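You operate a simulated robot arm through the tools that you are given. There is no shell and no other tool.

Carry out the task below with a simulated robot arm. There is one attempt and no reset: what you move stays moved.

## Task
Bring the tub to between 32 and 38 C, then put the red socks in to soak.
Fine: Read the thermometer in the tub and add hot or cold. Stand it back on the ledge, shut the taps, wet the socks through and spill nothing. Set down upright: thermometer.

The check looks at the end state, three seconds after you hand in, the way a careful person would. Anything else that was tipped, shoved, dropped, spilled or broken makes it a failure.

## Robot
A 7-joint arm with a two-finger parallel gripper, fixed in place. Base frame: the origin is at the foot of the arm, x ahead of it, y to its left, z up; the work surface is at about z = 520. Lengths are in mm, angles in rad, forces in N, time in s.
Its first joint turns from -2.897 to 2.897 rad. Payload 4.4 kg.
The TCP is the grasp point between the finger pads, 23 mm short of the fingertips. In the tool frame z runs along the fingers and y along their closing line. The gripper opens to 94 mm. The fingers are 38 mm wide and 10 mm thick; the gripper's body (54 by 96 mm) begins 39 mm behind the TCP.
Orientation is that of the tool frame in the base frame, as a unit quaternion [w, x, y, z]. With the fingers straight down and closing along the base's y, the tool's x points along the base's -x, its y along +y and its z along -z.

## Interface
- The arm moves only by the tool play_rows. Its argument "commands" is a list of rows, each an object (a shift or turn left out is 0, a gripper value left out holds the last) with "hand": the opening in per cent of the stroke, from 0 (shut) to 100 (fully open); "linear": the shift along the base's x, y, z in units of 500 mm (1.0 is 500 mm), a list of three; "angular": the turn, a rotation vector about the base's x, y, z in units of 180 degrees (1.0 is 180 degrees), a list of three. In form: [{"hand": hand, "linear": [x, y, z], "angular": [ax, ay, az]}, ...]. A call has 1 to 20 rows; each row is the pose to reach, as a shift and turn from the pose commanded when the call began. A call with a number of a shift or a turn outside -1 to 1 is refused whole. Each row takes 0.2 s and may step no farther than 50 mm and 0.15 rad from the row before; otherwise, or with a gripper value out of range, the whole call is refused. Where a pose cannot be reached the arm comes as near as it can. A force on the tool above 40 N (or 10 N above the force at the start of the call, whichever is more), or a blocked arm, ends the call early, and 0.2 s more pass. The fingers move at their own pace (about 72 mm/s each) and stop on an object; they squeeze with about 34 N. The grip force told is the motor's: it shows also when the fingers shut on nothing. Time passes only in rows, and 0.2 s behind the last, so rows that repeat a pose let the fingers close. The reply holds the time, the measured pose of the TCP, the force on the tool along the base axes, the opening and the grip force, in the units named above and with some noise, with the torque about the TCP (base axes, N m) and any sound that the robot's microphone picked up.
- Cameras (640 x 400 px; columns grow to the right, rows downward): "scene" is fixed at [401.6, -650.1, 1348.4]; the picture's right is [0.82, -0.58, 0.00], its down [-0.31, -0.43, -0.85] and it looks along [0.49, 0.69, -0.53] (base axes); focal length 219 px, centre (320, 200). "wrist" rides on the gripper at [86, 16, -75] in the tool frame; the picture's right is [-0.18, 0.98, 0.00], its down [-0.58, -0.11, -0.81] and it looks along [-0.79, -0.15, 0.59] (tool axes); focal length 243 px, centre (320, 200).
- snapshot(camera): a new picture of that camera. It takes no simulated time.
- locate(camera, pixels): for up to 12 pixels [column, row] of the newest picture of that camera ("zoom" is the newest enlarged one), the place [x, y, z] in the base frame of the surface seen there, good to about 2 mm. It takes no simulated time.
- enlarge(camera, box): a new picture of the part [left, top, right, bottom] of that camera's present view, enlarged. It takes no simulated time.
- close_job(): hands the job in; it is judged then, once.

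Leave the gripper open and the arm clear of the work at the hand-in unless told otherwise.

The tools are called after "Call:" by a JSON object that holds its "fn" and its "kwargs". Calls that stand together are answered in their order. play_rows: Moves the arm, as the interface text tells. Its arguments: {"type":"object","properties":{"commands":{"type":"array","items":{"type":"object","properties":{"hand":{"type":"number"},"linear":{"type":"array","items":{"type":"number"}},"angular":{"type":"array","items":{"type":"number"}}}}}},"required":["commands"]} The other tools are called the same way: snapshot (camera) takes a picture; locate (camera, pixels) gives the place of the surface under pixels of a picture; enlarge (camera, box) takes an enlarged picture of a part of a camera's view; close_job () hands the job in.

At the start:

```text
time: 0.0
ee_pos: [725.8, 62.7, 1230.4]
tool_rot: [0.0, 0.0, 1.0, -0.001]
contact_force: [0.3, 0.5, -0.4]
torque: [0.02, -0.01, -0.04]
opening: 94.1
gripper_force: 0.2
```

scene: 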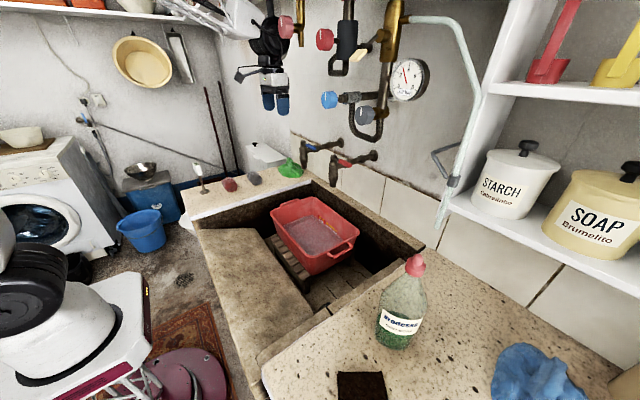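
wrist: 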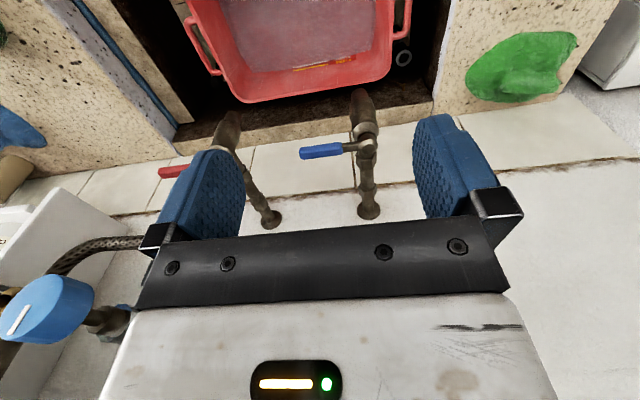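

I see a red tub in a sink under two taps (blue lever and red lever), and on the ledge a white upright thing (maybe the thermometer) at about (200,178), with red and grey bundles at (230,185) and (254,178). I'll enlarge these parts to see them better.

Call:
{"fn": "enlarge", "kwargs": {"camera": "scene", "box": [170, 130, 330, 230]}}

Call:
{"fn": "enlarge", "kwargs": {"camera": "scene", "box": [250, 120, 410, 220]}}

Call:
{"fn": "enlarge", "kwargs": {"camera": "scene", "box": [250, 180, 410, 280]}}

Call:
{"fn": "snapshot", "kwargs": {"camera": "wrist"}}

```text
4.00 times, centred on (250, 180) of scene
```

zoom: 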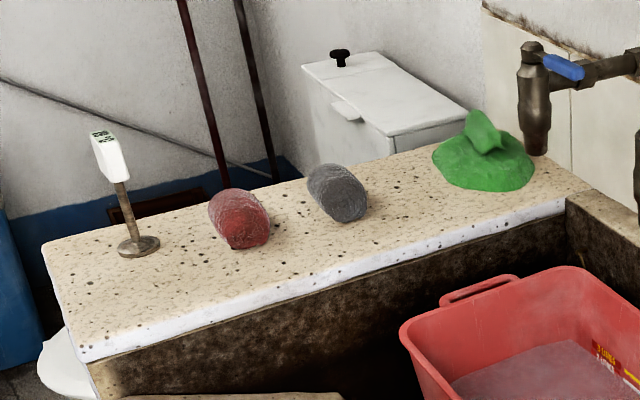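

```text
4.00 times, centred on (330, 170) of scene
```

zoom: 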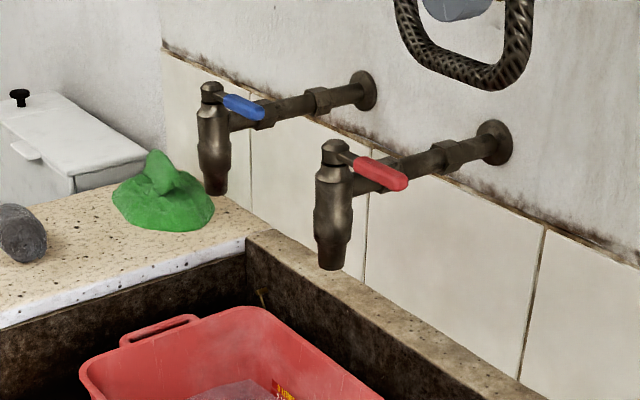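

```text
4.00 times, centred on (330, 230) of scene
```

zoom: 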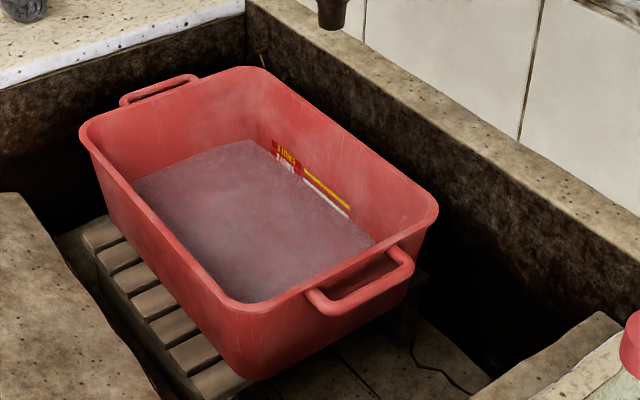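

```text
taken
```

wrist: 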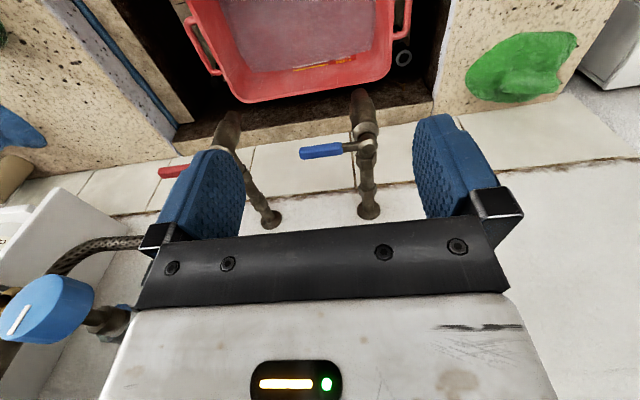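

The water steams, so it looks hot. The ledge holds the thermometer, rolled red socks, rolled grey socks and a green cloth. Next I'll get the geometry of these from the scene picture.

Call:
{"fn": "enlarge", "kwargs": {"camera": "scene", "box": [180, 140, 276, 200]}}

Call:
{"fn": "snapshot", "kwargs": {"camera": "scene"}}

```text
6.67 times, centred on (228, 170) of scene
```

zoom: 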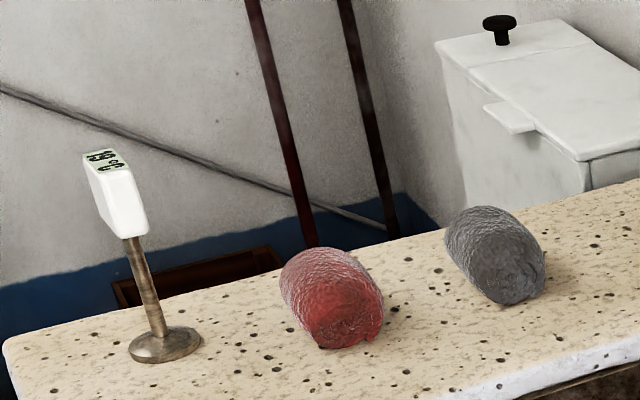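

```text
taken
```

scene: 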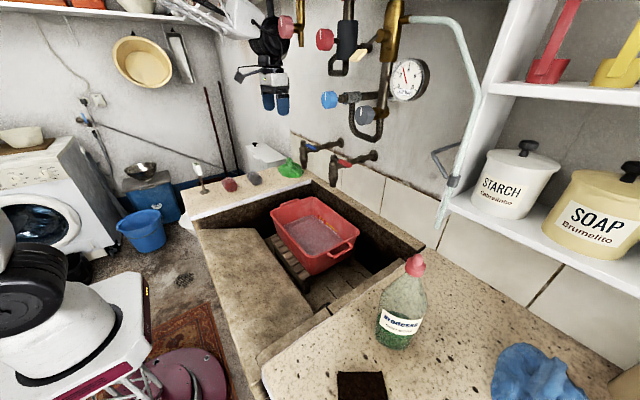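

The thermometer's head carries a display on its top face, facing up. I'll locate the thermometer's parts, the socks, and the ledge in the zoom picture.

Call:
{"fn": "locate", "kwargs": {"camera": "zoom", "pixels": [[103, 160], [88, 156], [126, 165], [110, 200], [135, 230], [147, 275], [158, 320], [135, 353], [195, 340], [170, 360], [100, 380], [250, 340]]}}

Call:
{"fn": "locate", "kwargs": {"camera": "zoom", "pixels": [[300, 265], [335, 252], [370, 285], [340, 320], [320, 347], [378, 330], [465, 225], [520, 260], [500, 300], [395, 330], [290, 330], [275, 300]]}}

Call:
{"fn": "locate", "kwargs": {"camera": "scene", "pixels": [[310, 148], [311, 168], [334, 163], [333, 182], [320, 146], [345, 163], [272, 208], [309, 197], [358, 235], [309, 270], [315, 235], [300, 228]]}}

```text
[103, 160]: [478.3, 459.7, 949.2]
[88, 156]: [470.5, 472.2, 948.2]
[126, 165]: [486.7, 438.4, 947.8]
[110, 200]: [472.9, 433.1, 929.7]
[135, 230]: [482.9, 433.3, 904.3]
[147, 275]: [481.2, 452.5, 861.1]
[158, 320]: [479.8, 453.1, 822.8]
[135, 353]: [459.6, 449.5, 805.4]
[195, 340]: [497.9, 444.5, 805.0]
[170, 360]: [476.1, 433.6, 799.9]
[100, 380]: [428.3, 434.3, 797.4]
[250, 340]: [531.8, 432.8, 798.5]
```

```text
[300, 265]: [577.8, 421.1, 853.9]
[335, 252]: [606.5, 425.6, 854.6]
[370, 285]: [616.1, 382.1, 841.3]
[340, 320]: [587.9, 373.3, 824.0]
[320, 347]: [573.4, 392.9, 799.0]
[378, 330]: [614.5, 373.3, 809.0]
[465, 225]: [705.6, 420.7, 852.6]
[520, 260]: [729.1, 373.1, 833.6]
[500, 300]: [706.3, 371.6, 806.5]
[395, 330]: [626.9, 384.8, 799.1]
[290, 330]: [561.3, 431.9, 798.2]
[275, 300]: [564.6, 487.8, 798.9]
```

```text
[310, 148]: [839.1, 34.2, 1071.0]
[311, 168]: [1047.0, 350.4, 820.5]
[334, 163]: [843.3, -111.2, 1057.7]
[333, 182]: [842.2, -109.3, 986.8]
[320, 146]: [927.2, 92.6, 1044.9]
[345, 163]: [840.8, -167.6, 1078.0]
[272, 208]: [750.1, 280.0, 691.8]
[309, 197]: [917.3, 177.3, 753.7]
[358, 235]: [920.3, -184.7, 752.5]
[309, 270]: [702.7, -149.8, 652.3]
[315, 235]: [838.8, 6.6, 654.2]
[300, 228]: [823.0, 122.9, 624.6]
```

The ledge is at z≈798, the thermometer stands around (479, 452) with its head at z 905–950. Now I'll zoom on the tub and taps to measure them.

Call:
{"fn": "enlarge", "kwargs": {"camera": "scene", "box": [258, 185, 370, 285]}}

```text
4.00 times, centred on (314, 235) of scene
```

zoom: 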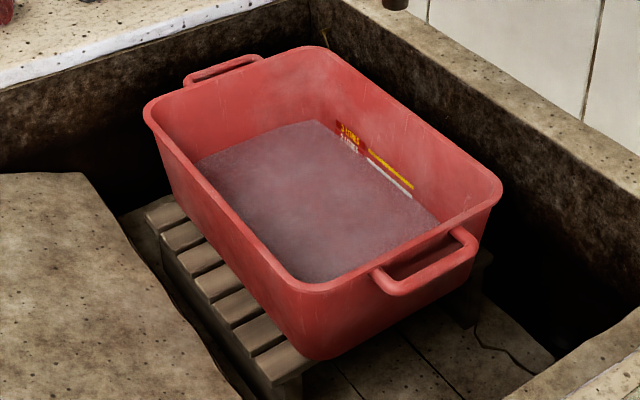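

Locating the tub's rim corners, water surface and the litre marks in this zoom.

Call:
{"fn": "locate", "kwargs": {"camera": "zoom", "pixels": [[150, 110], [312, 50], [495, 190], [325, 288], [215, 160], [310, 125], [430, 220], [310, 270], [320, 200], [390, 155], [388, 178], [345, 133]]}}

Call:
{"fn": "locate", "kwargs": {"camera": "zoom", "pixels": [[220, 68], [470, 240], [405, 285], [240, 200], [410, 120], [40, 60], [60, 260], [270, 10], [480, 100], [610, 380], [350, 5], [180, 200]]}}

Call:
{"fn": "enlarge", "kwargs": {"camera": "scene", "box": [290, 135, 386, 195]}}

```text
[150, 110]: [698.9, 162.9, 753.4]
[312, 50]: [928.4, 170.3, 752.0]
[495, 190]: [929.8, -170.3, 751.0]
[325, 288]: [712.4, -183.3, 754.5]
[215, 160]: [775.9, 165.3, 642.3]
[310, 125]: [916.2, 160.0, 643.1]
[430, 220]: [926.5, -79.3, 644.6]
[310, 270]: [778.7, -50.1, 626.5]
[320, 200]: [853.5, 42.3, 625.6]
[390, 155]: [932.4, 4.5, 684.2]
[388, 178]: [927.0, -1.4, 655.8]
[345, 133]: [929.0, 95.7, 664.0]
```

```text
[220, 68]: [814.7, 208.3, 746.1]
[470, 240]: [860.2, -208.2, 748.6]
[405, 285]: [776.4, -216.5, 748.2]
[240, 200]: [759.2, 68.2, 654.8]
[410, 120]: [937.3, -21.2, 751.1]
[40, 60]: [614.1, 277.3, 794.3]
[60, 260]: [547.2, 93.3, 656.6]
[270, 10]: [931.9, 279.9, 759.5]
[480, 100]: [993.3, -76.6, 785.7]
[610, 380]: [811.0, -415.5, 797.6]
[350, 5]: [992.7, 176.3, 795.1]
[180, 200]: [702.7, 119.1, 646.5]
```

```text
6.67 times, centred on (338, 165) of scene
```

zoom: 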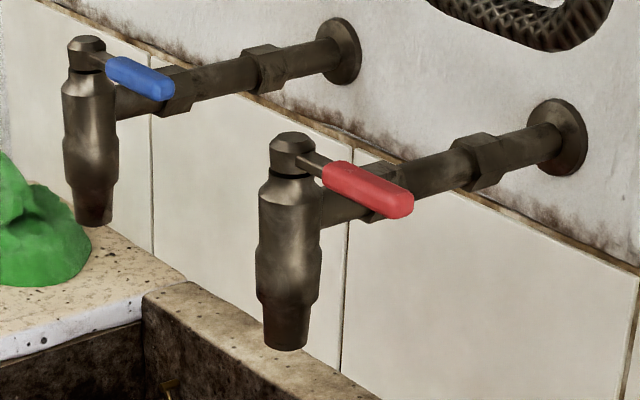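

Tub rim is about x 692–938, y −185..185, z 753. Now I'll locate tap bodies, spouts and levers in the newest zoom.

Call:
{"fn": "locate", "kwargs": {"camera": "zoom", "pixels": [[87, 42], [115, 65], [140, 82], [170, 92], [90, 100], [93, 218], [90, 150], [120, 105], [345, 60], [250, 75], [140, 95], [155, 72]]}}

Call:
{"fn": "locate", "kwargs": {"camera": "zoom", "pixels": [[292, 140], [330, 175], [370, 190], [408, 202], [290, 200], [285, 340], [288, 265], [340, 210], [560, 135], [470, 165], [400, 212], [335, 165]]}}

```text
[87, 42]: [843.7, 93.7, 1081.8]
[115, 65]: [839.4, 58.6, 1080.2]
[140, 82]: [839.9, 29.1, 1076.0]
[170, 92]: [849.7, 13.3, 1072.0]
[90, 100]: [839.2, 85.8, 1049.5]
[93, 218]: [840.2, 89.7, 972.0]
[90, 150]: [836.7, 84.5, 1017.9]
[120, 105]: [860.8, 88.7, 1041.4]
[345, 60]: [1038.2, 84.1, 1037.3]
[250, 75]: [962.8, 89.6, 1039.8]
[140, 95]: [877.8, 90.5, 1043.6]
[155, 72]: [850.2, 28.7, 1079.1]
```

```text
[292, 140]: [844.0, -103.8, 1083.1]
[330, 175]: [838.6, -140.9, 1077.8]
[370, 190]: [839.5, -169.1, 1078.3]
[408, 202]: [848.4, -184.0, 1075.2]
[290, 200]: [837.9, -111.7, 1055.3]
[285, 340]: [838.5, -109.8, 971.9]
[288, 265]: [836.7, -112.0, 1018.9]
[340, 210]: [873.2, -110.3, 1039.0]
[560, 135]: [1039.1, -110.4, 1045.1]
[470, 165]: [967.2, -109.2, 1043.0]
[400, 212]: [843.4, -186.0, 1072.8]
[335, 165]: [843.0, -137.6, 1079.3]
```

Tap axes are at about (853, ±~100), levers point along −y at z≈1077 (perpendicular to the pipes), no water flows, so both are shut. Now a closer look at the thermometer display and the tub's litre marks.

Call:
{"fn": "enlarge", "kwargs": {"camera": "scene", "box": [190, 160, 206, 170]}}

Call:
{"fn": "enlarge", "kwargs": {"camera": "scene", "box": [335, 210, 367, 230]}}

Call:
{"fn": "enlarge", "kwargs": {"camera": "scene", "box": [184, 158, 216, 198]}}

```text
16.00 times, centred on (198, 165) of scene
```

zoom: 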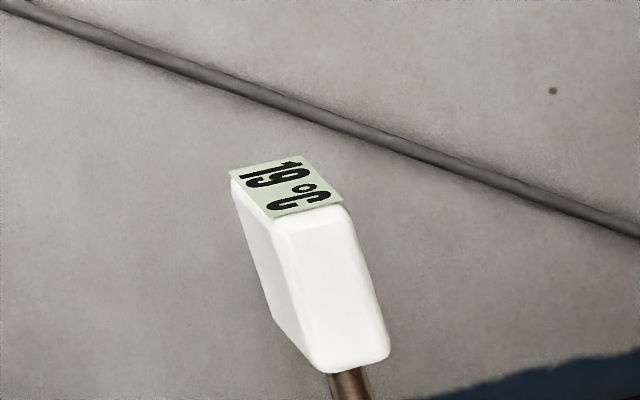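

```text
16.00 times, centred on (351, 220) of scene
```

zoom: 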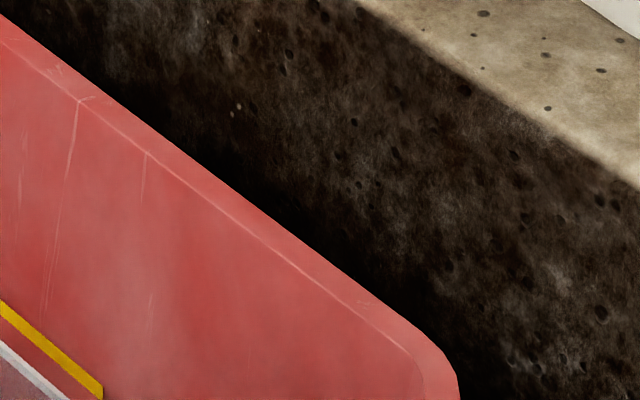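

```text
10.00 times, centred on (200, 178) of scene
```

zoom: 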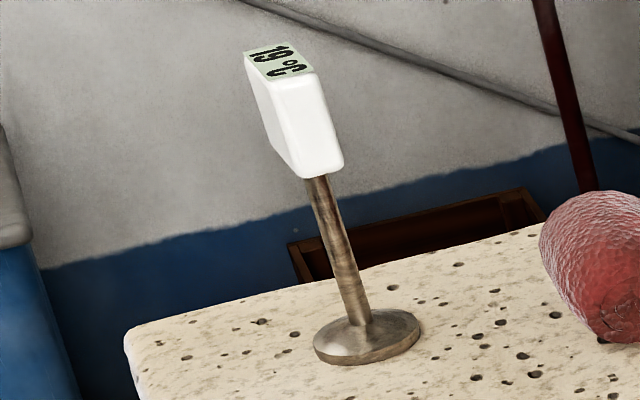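

The display reads 19 °C in air and is easily legible with the enlarged scene picture. Next I look at the litre marks on the tub's far wall.

Call:
{"fn": "enlarge", "kwargs": {"camera": "scene", "box": [312, 208, 376, 248]}}

```text
10.00 times, centred on (344, 228) of scene
```

zoom: 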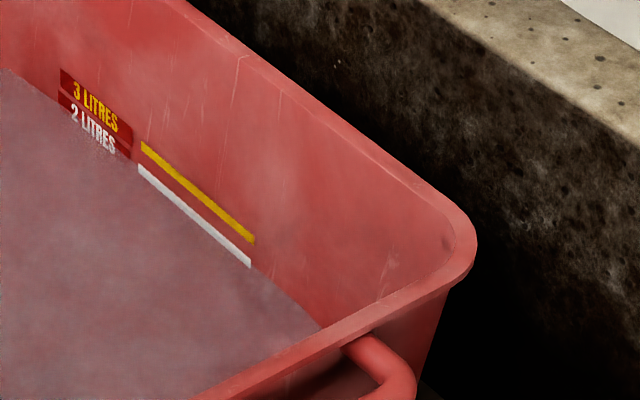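

Call:
{"fn": "locate", "kwargs": {"camera": "zoom", "pixels": [[195, 210], [200, 190], [95, 105], [95, 135], [320, 328], [280, 295], [200, 260], [100, 250], [40, 200], [150, 330], [130, 155], [30, 90]]}}

```text
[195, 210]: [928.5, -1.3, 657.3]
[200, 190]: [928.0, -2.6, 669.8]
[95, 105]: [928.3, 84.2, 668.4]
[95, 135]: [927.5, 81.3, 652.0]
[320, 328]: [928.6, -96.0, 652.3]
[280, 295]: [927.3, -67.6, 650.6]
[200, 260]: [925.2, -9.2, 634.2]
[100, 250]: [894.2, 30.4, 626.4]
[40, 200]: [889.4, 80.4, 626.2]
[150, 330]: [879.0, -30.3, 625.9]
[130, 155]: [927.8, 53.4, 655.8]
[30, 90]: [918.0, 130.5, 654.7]
```

White 2‑litre mark at z≈657, yellow 3‑litre at z≈670, water surface ≈650, floor 626. Now I'll measure the thermometer's head in detail.

Call:
{"fn": "enlarge", "kwargs": {"camera": "scene", "box": [190, 160, 206, 170]}}

Call:
{"fn": "locate", "kwargs": {"camera": "zoom", "pixels": [[235, 176], [300, 160], [338, 200], [277, 214], [285, 190], [250, 220], [275, 310], [320, 365], [383, 350], [300, 230], [345, 215], [350, 385]]}}

```text
16.00 times, centred on (198, 165) of scene
```

zoom: 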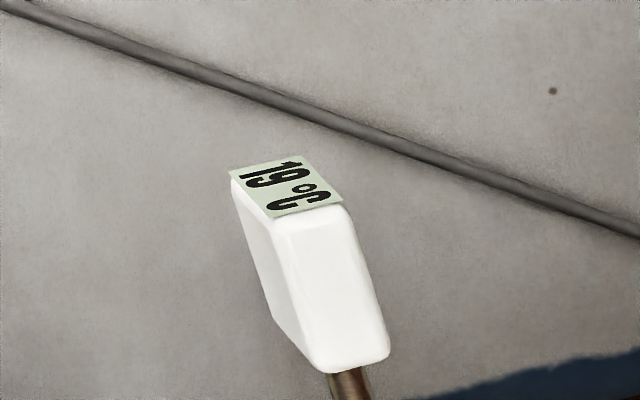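

```text
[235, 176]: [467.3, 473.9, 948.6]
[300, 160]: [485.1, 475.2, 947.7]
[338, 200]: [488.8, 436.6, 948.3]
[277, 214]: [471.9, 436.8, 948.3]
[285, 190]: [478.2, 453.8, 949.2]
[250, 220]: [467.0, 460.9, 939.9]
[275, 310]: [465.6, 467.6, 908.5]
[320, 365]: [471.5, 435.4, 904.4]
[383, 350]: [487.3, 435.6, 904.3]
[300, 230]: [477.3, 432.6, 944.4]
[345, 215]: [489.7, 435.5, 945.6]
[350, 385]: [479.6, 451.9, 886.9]
```

Head spans x 466–491, y 433–475, z 904–949, centred at about (479, 454). I'll move above the thermometer to z≈1050, keeping the present orientation (fingers closing along y, wrist camera on the −x side).

Call:
{"fn": "play_rows", "kwargs": {"commands": [{"hand": 100, "linear": [-0.0411, 0.0652, -0.03]}, {"linear": [-0.0823, 0.1304, -0.06]}, {"linear": [-0.1234, 0.1957, -0.09]}, {"linear": [-0.1645, 0.2609, -0.12]}, {"linear": [-0.2057, 0.3261, -0.15]}, {"linear": [-0.2468, 0.3913, -0.18]}, {"linear": [-0.2879, 0.4565, -0.21]}, {"linear": [-0.3291, 0.5217, -0.24]}, {"linear": [-0.3702, 0.587, -0.27]}, {"linear": [-0.4113, 0.6522, -0.3]}, {"linear": [-0.4525, 0.7174, -0.33]}, {"linear": [-0.4936, 0.7826, -0.36]}, {"linear": [-0.4936, 0.7826, -0.36]}]}}

Call:
{"fn": "snapshot", "kwargs": {"camera": "wrist"}}

Call:
{"fn": "snapshot", "kwargs": {"camera": "scene"}}

```text
time: 2.8
ee_pos: [478.6, 454.2, 1050.5]
tool_rot: [0.0, 0.0, 1.0, 0.0]
contact_force: [0.5, -0.5, -0.6]
torque: [-0.01, -0.03, 0.02]
opening: 93.8
gripper_force: 0.0
```

```text
taken
```

wrist: 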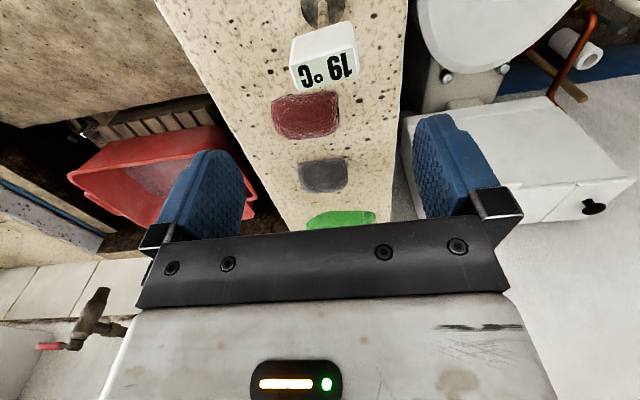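

```text
taken
```

scene: 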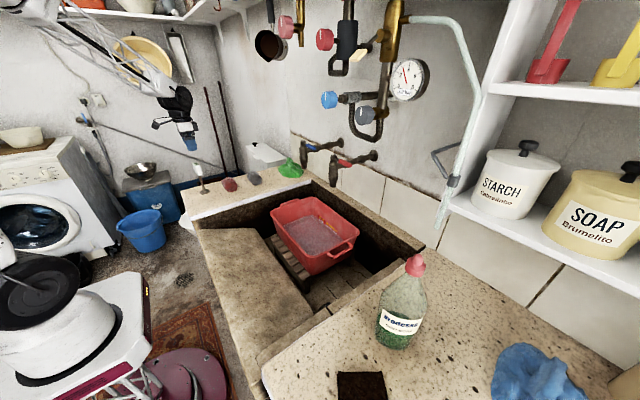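

The wrist view shows the display (upside-down, "19 °C") at about (325,68). I'll locate its corners with the wrist camera to refine the centre.

Call:
{"fn": "locate", "kwargs": {"camera": "wrist", "pixels": [[293, 68], [352, 52], [297, 88], [355, 76], [325, 70], [292, 45], [350, 30], [277, 120], [337, 110], [280, 95], [335, 95], [305, 140]]}}

```text
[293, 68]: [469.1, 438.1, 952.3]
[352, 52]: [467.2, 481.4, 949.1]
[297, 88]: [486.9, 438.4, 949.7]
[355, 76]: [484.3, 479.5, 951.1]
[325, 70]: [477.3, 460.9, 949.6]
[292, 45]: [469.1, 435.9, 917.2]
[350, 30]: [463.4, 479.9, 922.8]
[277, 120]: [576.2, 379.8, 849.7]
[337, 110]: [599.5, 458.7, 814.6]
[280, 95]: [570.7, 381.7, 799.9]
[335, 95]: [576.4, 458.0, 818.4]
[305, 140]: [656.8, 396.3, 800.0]
```

Wrist view says centre y≈459, scene says 454; I'll use 457, x 478. Descending to TCP z≈938 (body stays ~28 mm above display), then closing.

Call:
{"fn": "play_rows", "kwargs": {"commands": [{"hand": 100, "linear": [0, 0.006, -0.06]}, {"linear": [0, 0.006, -0.12]}, {"linear": [0, 0.006, -0.18]}, {"linear": [0, 0.006, -0.225]}, {"linear": [0, 0.006, -0.225]}]}}

Call:
{"fn": "snapshot", "kwargs": {"camera": "wrist"}}

Call:
{"fn": "enlarge", "kwargs": {"camera": "scene", "box": [168, 130, 232, 200]}}

```text
time: 4.0
ee_pos: [478.8, 458.5, 937.8]
tool_rot: [0.0, 0.0, 1.0, 0.0]
contact_force: [-0.1, 0.2, -0.3]
torque: [-0.02, -0.01, 0.0]
opening: 93.9
gripper_force: 0.1
```

```text
taken
```

wrist: 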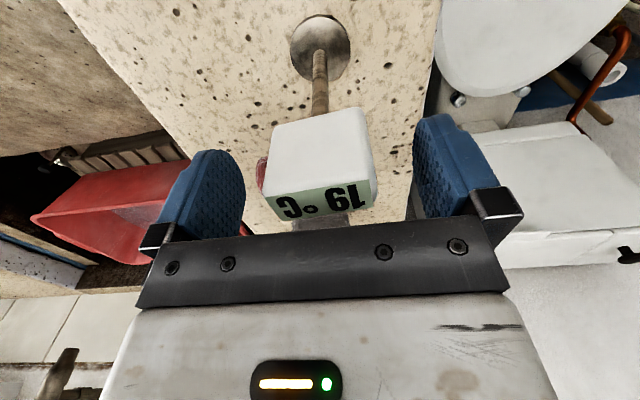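

```text
5.71 times, centred on (200, 165) of scene
```

zoom: 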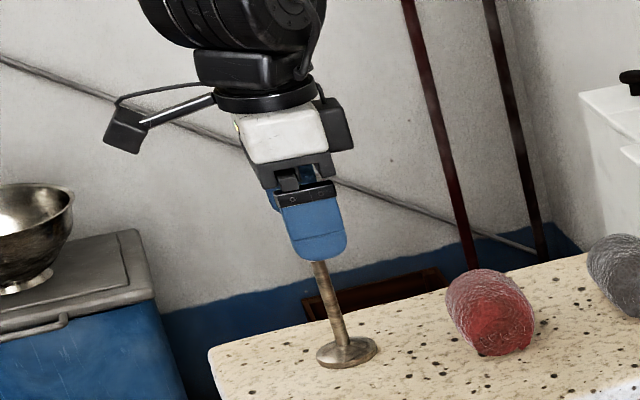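

The head sits between the fingers, about 3 mm toward the −y finger. I'll shift back 3 mm and close slowly.

Call:
{"fn": "play_rows", "kwargs": {"commands": [{"hand": 100, "linear": [0, -0.006, 0]}, {"hand": 60, "linear": [0, -0.006, 0]}, {"hand": 50, "linear": [0, -0.006, 0]}, {"hand": 46, "linear": [0, -0.006, 0]}, {"hand": 40, "linear": [0, -0.006, 0]}, {"hand": 20, "linear": [0, -0.006, 0]}, {"hand": 0, "linear": [0, -0.006, 0]}, {"hand": 0, "linear": [0, -0.006, 0]}, {"hand": 0, "linear": [0, -0.006, 0]}]}}

Call:
{"fn": "snapshot", "kwargs": {"camera": "wrist"}}

Call:
{"fn": "enlarge", "kwargs": {"camera": "scene", "box": [168, 130, 232, 200]}}

```text
time: 6.0
ee_pos: [478.1, 455.3, 938.0]
tool_rot: [0.0, -0.001, 1.0, 0.0]
contact_force: [0.6, 0.0, 0.2]
torque: [-0.01, -0.02, -0.02]
opening: 49.7
gripper_force: 33.7
```

```text
taken
```

wrist: 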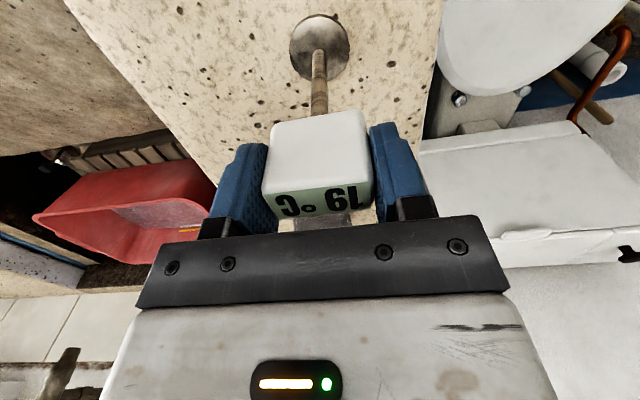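

```text
5.71 times, centred on (200, 165) of scene
```

zoom: 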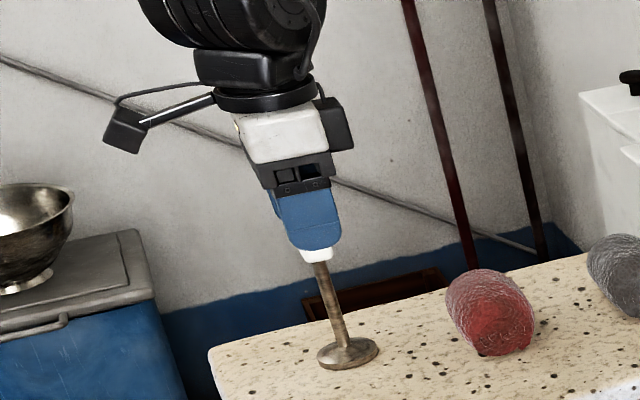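

Grip confirmed (opening 49.7, 33.7 N). Now lift straight up to z≈1060, then carry over to above the tub at (755, 0), clear of the taps.

Call:
{"fn": "play_rows", "kwargs": {"commands": [{"hand": 0, "linear": [0, 0, 0.04]}, {"linear": [0, 0, 0.12]}, {"linear": [0, 0, 0.2]}, {"linear": [0, 0, 0.244]}, {"linear": [0.0462, -0.0758, 0.244]}, {"linear": [0.0923, -0.1517, 0.244]}, {"linear": [0.1385, -0.2275, 0.244]}, {"linear": [0.1847, -0.3033, 0.244]}, {"linear": [0.2308, -0.3792, 0.244]}, {"linear": [0.277, -0.455, 0.244]}, {"linear": [0.3232, -0.5308, 0.244]}, {"linear": [0.3693, -0.6067, 0.244]}, {"linear": [0.4155, -0.6825, 0.244]}, {"linear": [0.4617, -0.7583, 0.244]}, {"linear": [0.5078, -0.8342, 0.244]}, {"linear": [0.554, -0.91, 0.244]}, {"linear": [0.554, -0.91, 0.244]}]}}

Call:
{"fn": "snapshot", "kwargs": {"camera": "wrist"}}

Call:
{"fn": "snapshot", "kwargs": {"camera": "scene"}}

```text
time: 9.6
ee_pos: [755.9, -1.0, 1061.5]
tool_rot: [0.0, -0.001, 1.0, 0.0]
contact_force: [-0.3, 0.3, -1.5]
torque: [0.03, 0.0, 0.01]
opening: 49.8
gripper_force: 33.6
```

```text
taken
```

wrist: 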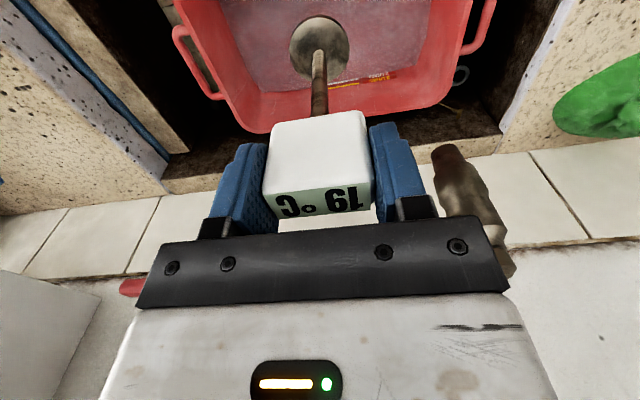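

```text
taken
```

scene: 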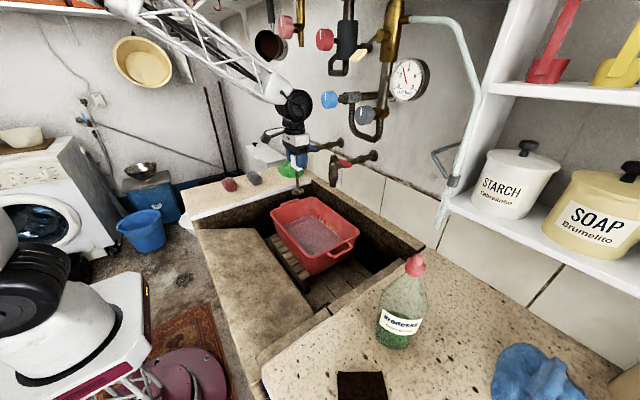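

Thermometer is above the tub and clear of the taps. Descending to TCP z≈774 so the base disc sits ~8 mm above the tub floor, in the water.

Call:
{"fn": "play_rows", "kwargs": {"commands": [{"hand": 0, "linear": [0, 0, -0.08]}, {"linear": [0, 0, -0.16]}, {"linear": [0, 0, -0.24]}, {"linear": [0, 0, -0.32]}, {"linear": [0, 0, -0.4]}, {"linear": [0, 0, -0.46]}, {"linear": [0, 0, -0.5]}, {"linear": [0, 0, -0.53]}, {"linear": [0, 0, -0.55]}, {"linear": [0, 0, -0.565]}, {"linear": [0, 0, -0.575]}, {"linear": [0, 0, -0.575]}, {"linear": [0, 0, -0.575]}]}}

Call:
{"fn": "snapshot", "kwargs": {"camera": "wrist"}}

Call:
{"fn": "snapshot", "kwargs": {"camera": "scene"}}

```text
time: 12.4
ee_pos: [755.0, -0.5, 774.2]
tool_rot: [0.0, 0.0, 1.0, -0.002]
contact_force: [-0.5, 0.5, -1.7]
torque: [0.01, 0.0, -0.01]
opening: 49.7
gripper_force: 33.9
```

```text
taken
```

wrist: 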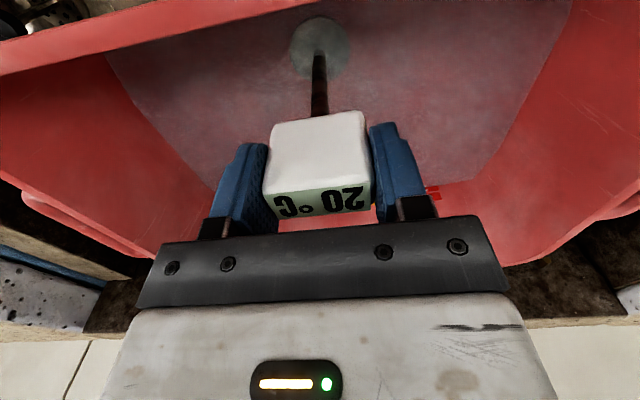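

```text
taken
```

scene: 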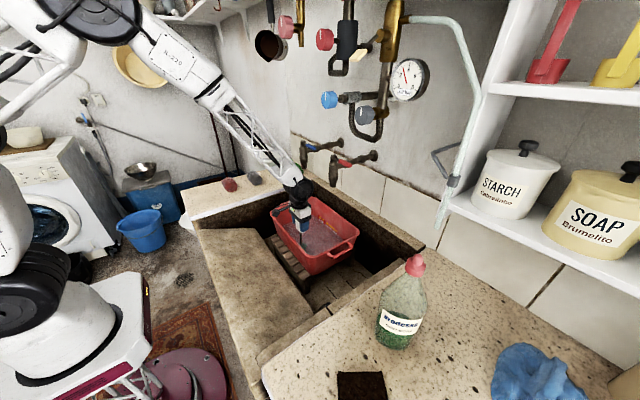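

The disc is in the water; the display has begun to change (20 °C) – it lags. I'll wait 4 s and read again.

Call:
{"fn": "play_rows", "kwargs": {"commands": [{"hand": 0}, {"hand": 0}, {"hand": 0}, {"hand": 0}, {"hand": 0}, {"hand": 0}, {"hand": 0}, {"hand": 0}, {"hand": 0}, {"hand": 0}, {"hand": 0}, {"hand": 0}, {"hand": 0}, {"hand": 0}, {"hand": 0}, {"hand": 0}, {"hand": 0}, {"hand": 0}, {"hand": 0}, {"hand": 0}]}}

Call:
{"fn": "enlarge", "kwargs": {"camera": "wrist", "box": [240, 150, 400, 250]}}

```text
time: 16.6
ee_pos: [756.1, -1.0, 774.9]
tool_rot: [0.0, 0.0, 1.0, 0.0]
contact_force: [0.4, -0.4, -1.9]
torque: [0.02, 0.02, -0.02]
opening: 49.6
gripper_force: 34.0
```

```text
4.00 times, centred on (320, 200) of wrist
```

zoom: 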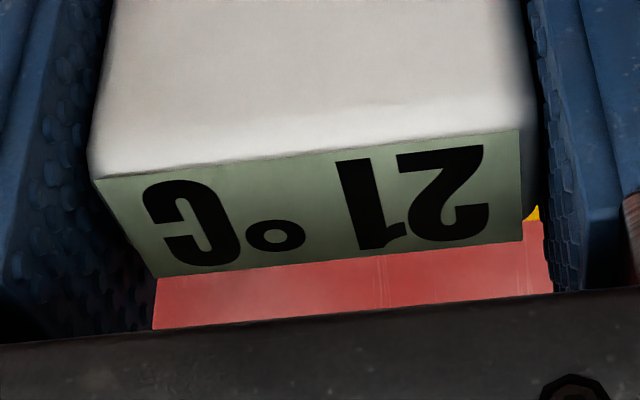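

It reads 21 °C (upside-down in the image). I'll wait longer to see where it settles.

Call:
{"fn": "play_rows", "kwargs": {"commands": [{"hand": 0}, {"hand": 0}, {"hand": 0}, {"hand": 0}, {"hand": 0}, {"hand": 0}, {"hand": 0}, {"hand": 0}, {"hand": 0}, {"hand": 0}, {"hand": 0}, {"hand": 0}, {"hand": 0}, {"hand": 0}, {"hand": 0}, {"hand": 0}, {"hand": 0}, {"hand": 0}, {"hand": 0}, {"hand": 0}]}}

Call:
{"fn": "enlarge", "kwargs": {"camera": "wrist", "box": [240, 150, 400, 250]}}

```text
time: 20.8
ee_pos: [755.7, -1.0, 772.4]
tool_rot: [0.0, 0.0, 1.0, 0.0]
contact_force: [0.8, 0.3, -2.0]
torque: [0.05, -0.03, 0.01]
opening: 49.7
gripper_force: 34.1
```

```text
4.00 times, centred on (320, 200) of wrist
```

zoom: 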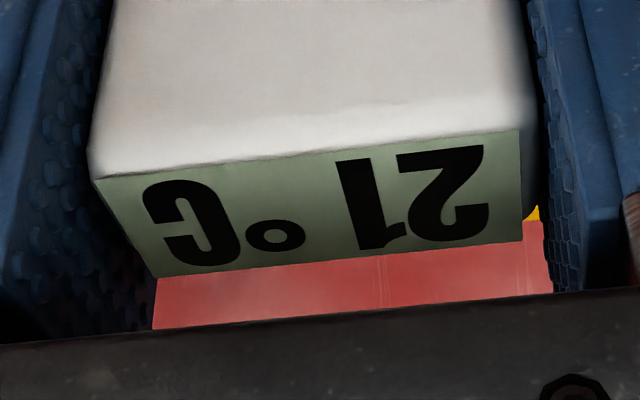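

Settled at 21 °C, so the water is too cold: I must add hot water (red lever). I'll stand the thermometer on the tub floor right here (755, 0), well away from both spouts, so I can read it live with the scene camera. Lowering gently ~7 mm watching force.

Call:
{"fn": "play_rows", "kwargs": {"commands": [{"hand": 0, "linear": [0, 0, -0.004]}, {"linear": [0, 0, -0.008]}, {"linear": [0, 0, -0.011]}, {"linear": [0, 0, -0.013]}, {"linear": [0, 0, -0.013]}, {"linear": [0, 0, -0.013]}]}}

```text
time: 22.2
ee_pos: [755.8, -1.8, 767.0]
tool_rot: [0.0, 0.001, 1.0, 0.0]
contact_force: [-0.9, -1.1, 5.6]
torque: [-0.19, -0.01, -0.05]
opening: 49.5
gripper_force: 34.1
```

Contact felt (force z +5.6), it stands on the floor. I ease up 1 mm and open the fingers gradually.

Call:
{"fn": "play_rows", "kwargs": {"commands": [{"hand": 0, "linear": [0, 0, 0.002]}, {"hand": 0, "linear": [0, 0, 0.002]}, {"hand": 56, "linear": [0, 0, 0.002]}, {"hand": 60, "linear": [0, 0, 0.002]}, {"hand": 75, "linear": [0, 0, 0.002]}, {"hand": 100, "linear": [0, 0, 0.002]}, {"hand": 100, "linear": [0, 0, 0.002]}, {"hand": 100, "linear": [0, 0, 0.002]}]}}

Call:
{"fn": "snapshot", "kwargs": {"camera": "wrist"}}

Call:
{"fn": "enlarge", "kwargs": {"camera": "scene", "box": [258, 180, 370, 280]}}

```text
time: 24.0
ee_pos: [756.0, 0.2, 767.5]
tool_rot: [-0.001, 0.0, 1.0, 0.0]
contact_force: [0.4, -0.3, 0.4]
torque: [0.0, 0.01, -0.03]
opening: 93.8
gripper_force: 0.0
```

```text
taken
```

wrist: 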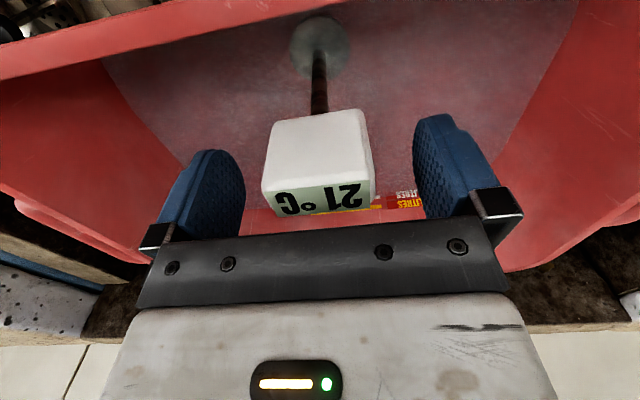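

```text
4.00 times, centred on (314, 230) of scene
```

zoom: 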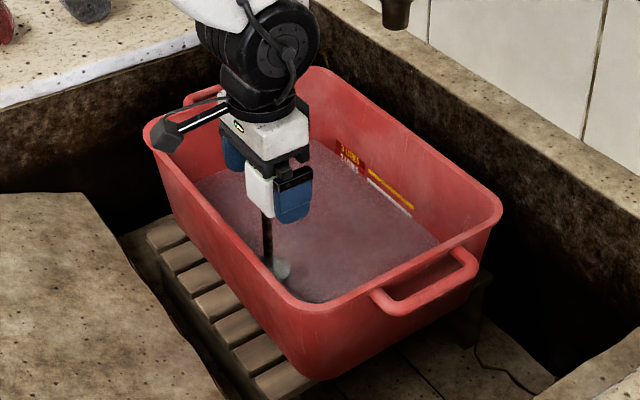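

The thermometer stands upright by itself in the tub. I raise the open gripper straight up, then move toward the red tap at a safe height for a close look.

Call:
{"fn": "play_rows", "kwargs": {"commands": [{"hand": 100, "linear": [0, 0, 0.03]}, {"linear": [0, 0, 0.08]}, {"linear": [0, 0, 0.16]}, {"linear": [0, 0, 0.24]}, {"linear": [0, 0, 0.32]}, {"linear": [0, 0, 0.4]}, {"linear": [0, 0, 0.48]}, {"linear": [0, 0, 0.56]}, {"linear": [0, 0, 0.64]}, {"linear": [0, 0, 0.72]}, {"linear": [0, 0, 0.8]}, {"linear": [0, 0, 0.865]}, {"linear": [0, -0.07, 0.865]}, {"linear": [0, -0.14, 0.865]}, {"linear": [0, -0.21, 0.865]}, {"linear": [0, -0.28, 0.865]}, {"linear": [0, -0.28, 0.865]}]}}

Call:
{"fn": "snapshot", "kwargs": {"camera": "wrist"}}

Call:
{"fn": "snapshot", "kwargs": {"camera": "scene"}}

```text
time: 27.1
ee_pos: [750.2, -74.5, 1175.2]
tool_rot: [-0.019, -0.002, 1.0, 0.007]
contact_force: [14.8, 43.5, 5.4]
torque: [-4.2, 1.16, 1.94]
opening: 94.1
gripper_force: 0.1
stopped in row 15: the force on the tool passed its limit at 384 N (the readings are from after the stop); the commanded pose is now the measured one
```

```text
taken
```

wrist: 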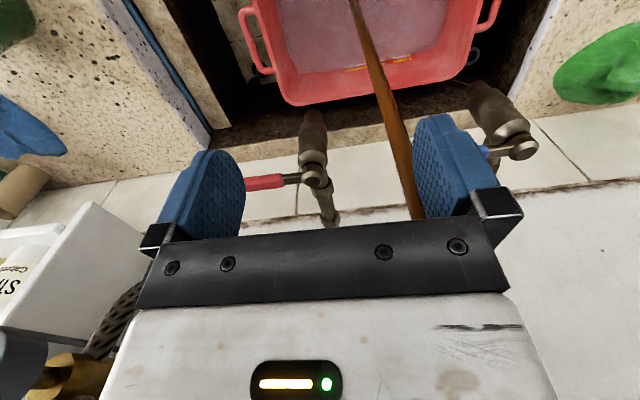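

```text
taken
```

scene: 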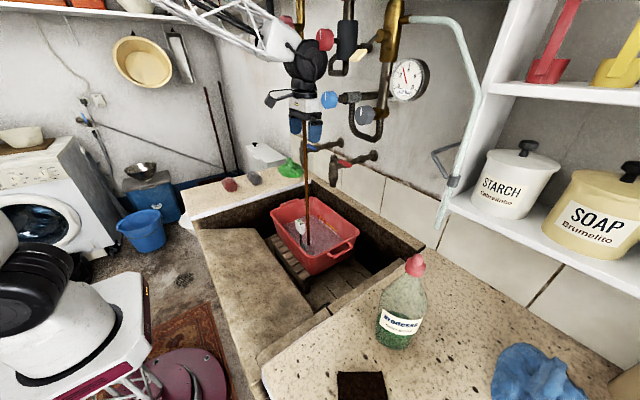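

I hit something (384 N) and there is now a brown streak from near the blue knob down into the tub. Time is frozen between rows, so I look closely before moving.

Call:
{"fn": "enlarge", "kwargs": {"camera": "scene", "box": [258, 40, 402, 130]}}

Call:
{"fn": "enlarge", "kwargs": {"camera": "scene", "box": [250, 120, 400, 270]}}

Call:
{"fn": "enlarge", "kwargs": {"camera": "wrist", "box": [320, 0, 480, 240]}}

```text
4.44 times, centred on (330, 85) of scene
```

zoom: 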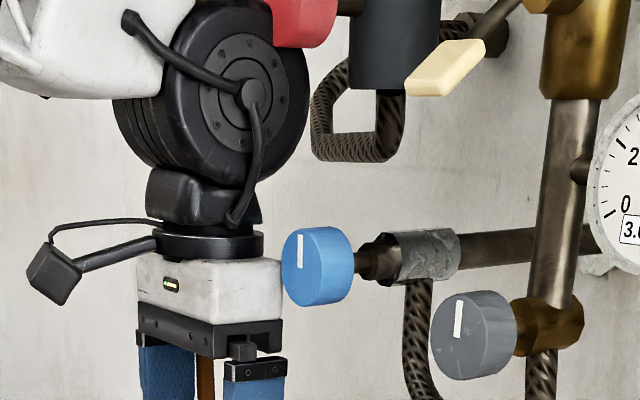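

```text
2.67 times, centred on (325, 195) of scene
```

zoom: 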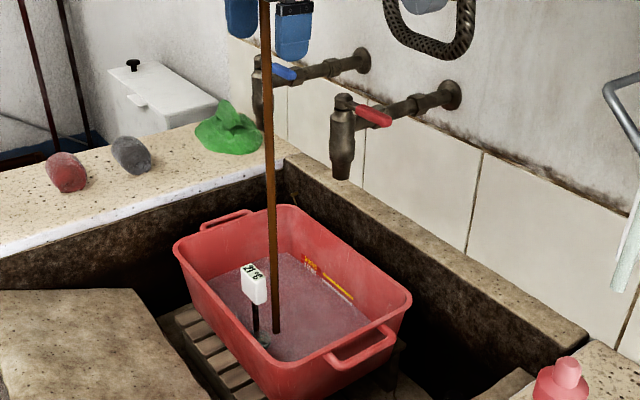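

```text
1.67 times, centred on (400, 120) of wrist
```

zoom: 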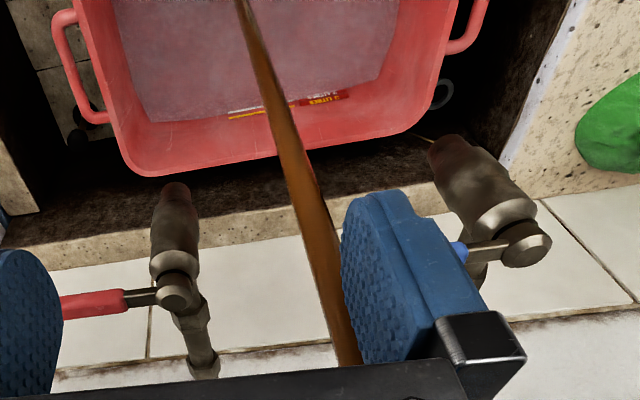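

The gripper body is against a blue knob valve on the upper pipework. I'll locate points along the brown streak and the knob to understand what they are.

Call:
{"fn": "locate", "kwargs": {"camera": "zoom", "pixels": [[350, 350], [320, 240], [290, 160], [265, 80], [245, 15], [400, 250]]}}

Call:
{"fn": "locate", "kwargs": {"camera": "scene", "pixels": [[305, 135], [307, 170], [308, 200], [309, 230], [310, 243], [330, 99], [324, 39], [346, 97], [290, 28], [366, 115], [302, 228], [357, 60]]}}

Call:
{"fn": "enlarge", "kwargs": {"camera": "scene", "box": [250, 0, 410, 60]}}

```text
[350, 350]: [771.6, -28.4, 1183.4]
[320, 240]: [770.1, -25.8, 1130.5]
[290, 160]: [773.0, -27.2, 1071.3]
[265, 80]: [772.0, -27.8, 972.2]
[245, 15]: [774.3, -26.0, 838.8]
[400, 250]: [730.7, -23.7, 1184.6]
```

```text
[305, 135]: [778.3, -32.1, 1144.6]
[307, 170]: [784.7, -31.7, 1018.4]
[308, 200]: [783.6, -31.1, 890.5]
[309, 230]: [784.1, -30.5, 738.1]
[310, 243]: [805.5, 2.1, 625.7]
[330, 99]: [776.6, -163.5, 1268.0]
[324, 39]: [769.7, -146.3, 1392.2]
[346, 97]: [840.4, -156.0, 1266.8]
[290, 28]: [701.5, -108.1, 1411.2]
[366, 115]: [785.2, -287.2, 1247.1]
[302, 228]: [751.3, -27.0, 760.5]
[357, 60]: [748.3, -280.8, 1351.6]
```

```text
4.00 times, centred on (330, 30) of scene
```

zoom: 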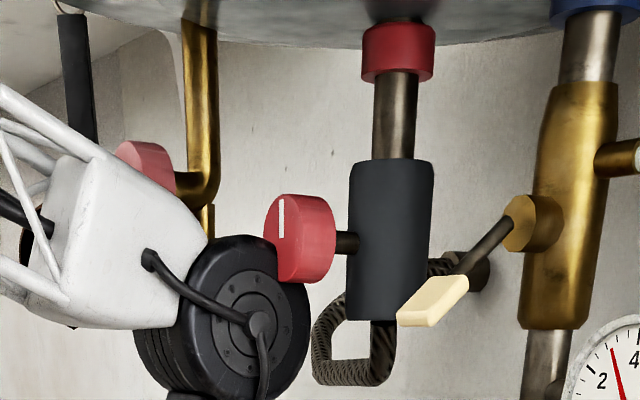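

A brown stream of water now falls from the gold pipe near (783, −30) into the tub: the arm's wrist link brushed a knob on the upper pipework around (701, −108, 1411). I'll zoom in there.

Call:
{"fn": "enlarge", "kwargs": {"camera": "scene", "box": [266, 8, 330, 58]}}

Call:
{"fn": "enlarge", "kwargs": {"camera": "scene", "box": [270, 60, 350, 140]}}

```text
8.00 times, centred on (298, 33) of scene
```

zoom: 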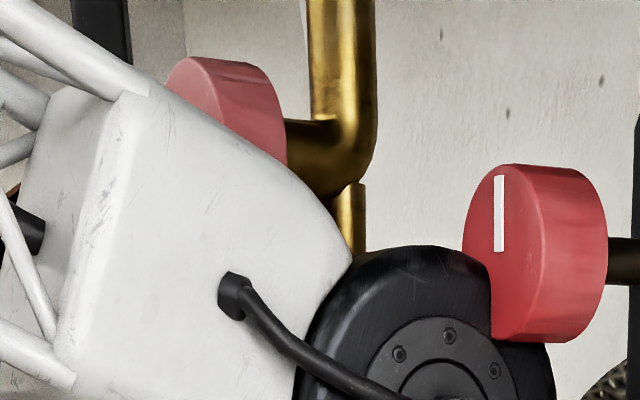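

```text
5.00 times, centred on (310, 100) of scene
```

zoom: 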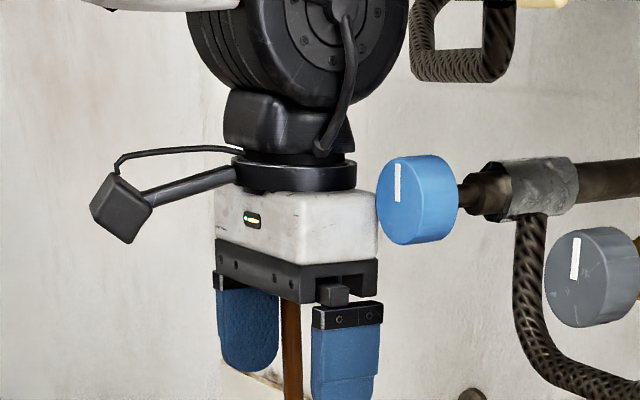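

The forearm/wrist is jammed between the upper knobs; the gold spout with the pink-red knob (≈(701,−108,1411)) is running. I back off along +y (and slightly −x) to free the knob so I can see it.

Call:
{"fn": "play_rows", "kwargs": {"commands": [{"hand": 100, "linear": [0, 0.04, 0]}, {"linear": [-0.01, 0.12, 0]}, {"linear": [-0.03, 0.2, 0]}]}}

Call:
{"fn": "enlarge", "kwargs": {"camera": "scene", "box": [258, 0, 402, 130]}}

Call:
{"fn": "snapshot", "kwargs": {"camera": "scene"}}

Call:
{"fn": "snapshot", "kwargs": {"camera": "wrist"}}

```text
time: 27.9
ee_pos: [734.5, 27.5, 1183.8]
tool_rot: [-0.012, -0.002, 1.0, 0.006]
contact_force: [0.7, -0.1, 0.0]
torque: [0.03, -0.01, 0.0]
opening: 93.9
gripper_force: 0.2
```

```text
3.08 times, centred on (330, 65) of scene
```

zoom: 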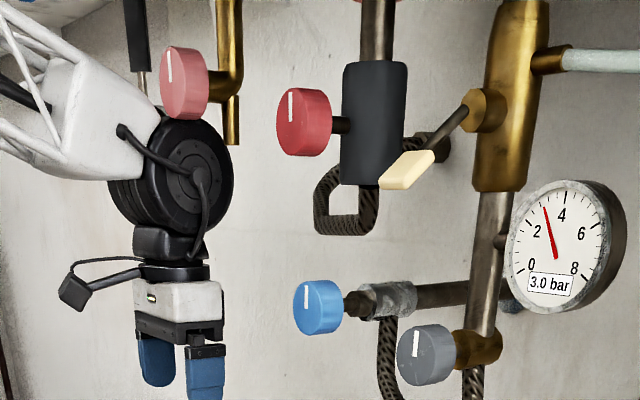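

```text
taken
```

scene: 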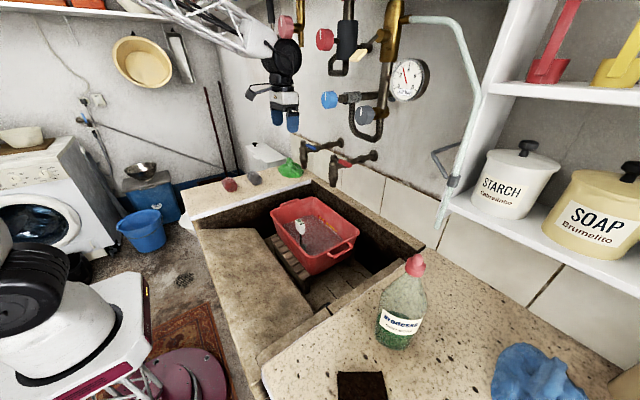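

```text
taken
```

wrist: 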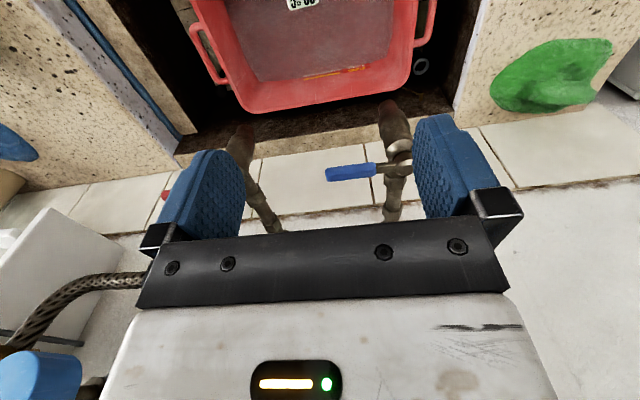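

The stream has stopped after backing off. Now I check the tub: thermometer, water level and colour.

Call:
{"fn": "enlarge", "kwargs": {"camera": "scene", "box": [258, 185, 370, 285]}}

Call:
{"fn": "enlarge", "kwargs": {"camera": "scene", "box": [290, 215, 314, 230]}}

Call:
{"fn": "enlarge", "kwargs": {"camera": "scene", "box": [312, 208, 376, 248]}}

Call:
{"fn": "enlarge", "kwargs": {"camera": "scene", "box": [280, 10, 312, 50]}}

```text
4.00 times, centred on (314, 235) of scene
```

zoom: 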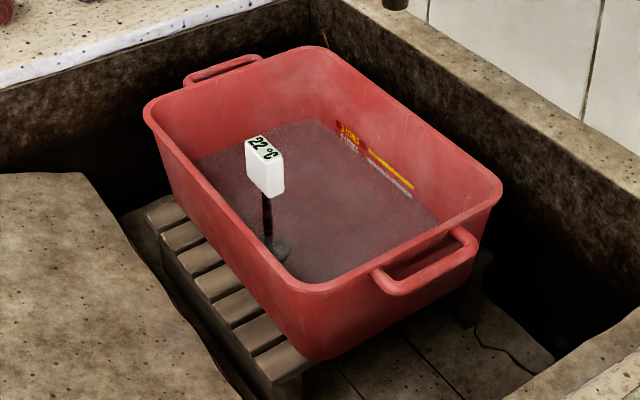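

```text
16.00 times, centred on (302, 222) of scene
```

zoom: 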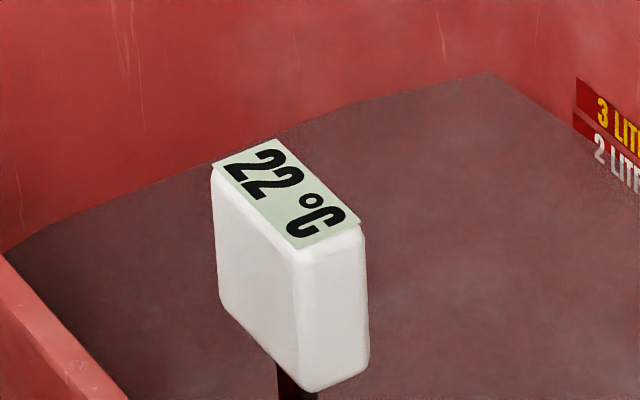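

```text
10.00 times, centred on (344, 228) of scene
```

zoom: 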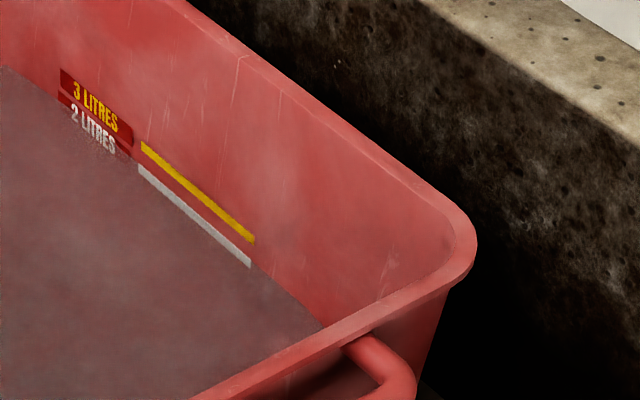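

```text
10.00 times, centred on (296, 30) of scene
```

zoom: 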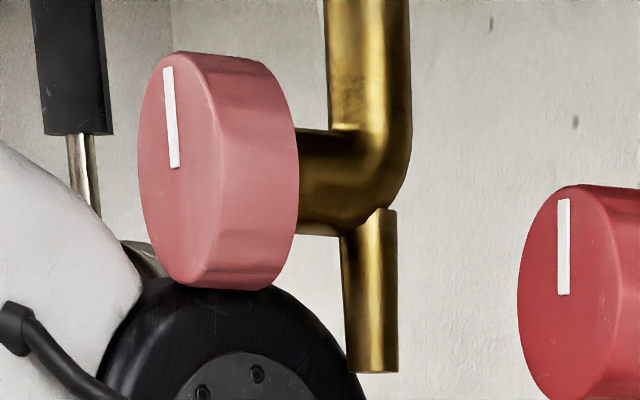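

Stream is off, water now reads 22 °C and the level is still at about the 2‑litre line. Upper knobs block the space above the red lever, so I must come at the lever with a tilted/horizontal tool from below them. I'll locate obstacles: hoses, knobs, bottle, counter.

Call:
{"fn": "locate", "kwargs": {"camera": "scene", "pixels": [[352, 128], [362, 141], [378, 132], [414, 262], [405, 300], [385, 335], [425, 310], [330, 99], [330, 108], [362, 118], [324, 48], [368, 126]]}}

Call:
{"fn": "enlarge", "kwargs": {"camera": "scene", "box": [280, 85, 440, 185]}}

```text
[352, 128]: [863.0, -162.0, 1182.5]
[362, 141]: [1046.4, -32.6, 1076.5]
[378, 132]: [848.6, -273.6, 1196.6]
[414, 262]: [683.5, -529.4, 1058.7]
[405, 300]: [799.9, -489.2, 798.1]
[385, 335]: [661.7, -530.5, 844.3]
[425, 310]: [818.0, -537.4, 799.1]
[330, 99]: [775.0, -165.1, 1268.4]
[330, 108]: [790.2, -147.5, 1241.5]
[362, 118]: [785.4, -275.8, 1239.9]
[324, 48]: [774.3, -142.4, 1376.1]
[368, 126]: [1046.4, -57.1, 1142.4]
```

```text
4.00 times, centred on (360, 135) of scene
```

zoom: 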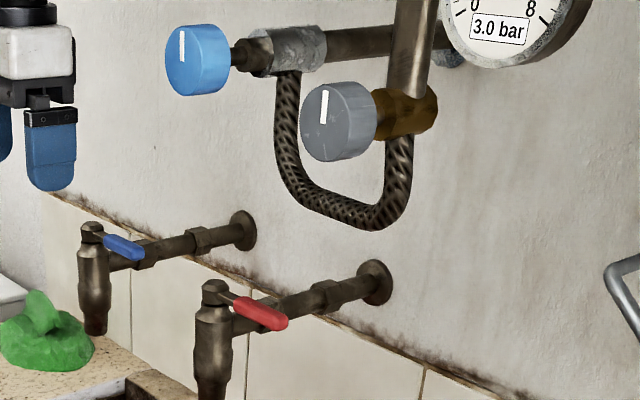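

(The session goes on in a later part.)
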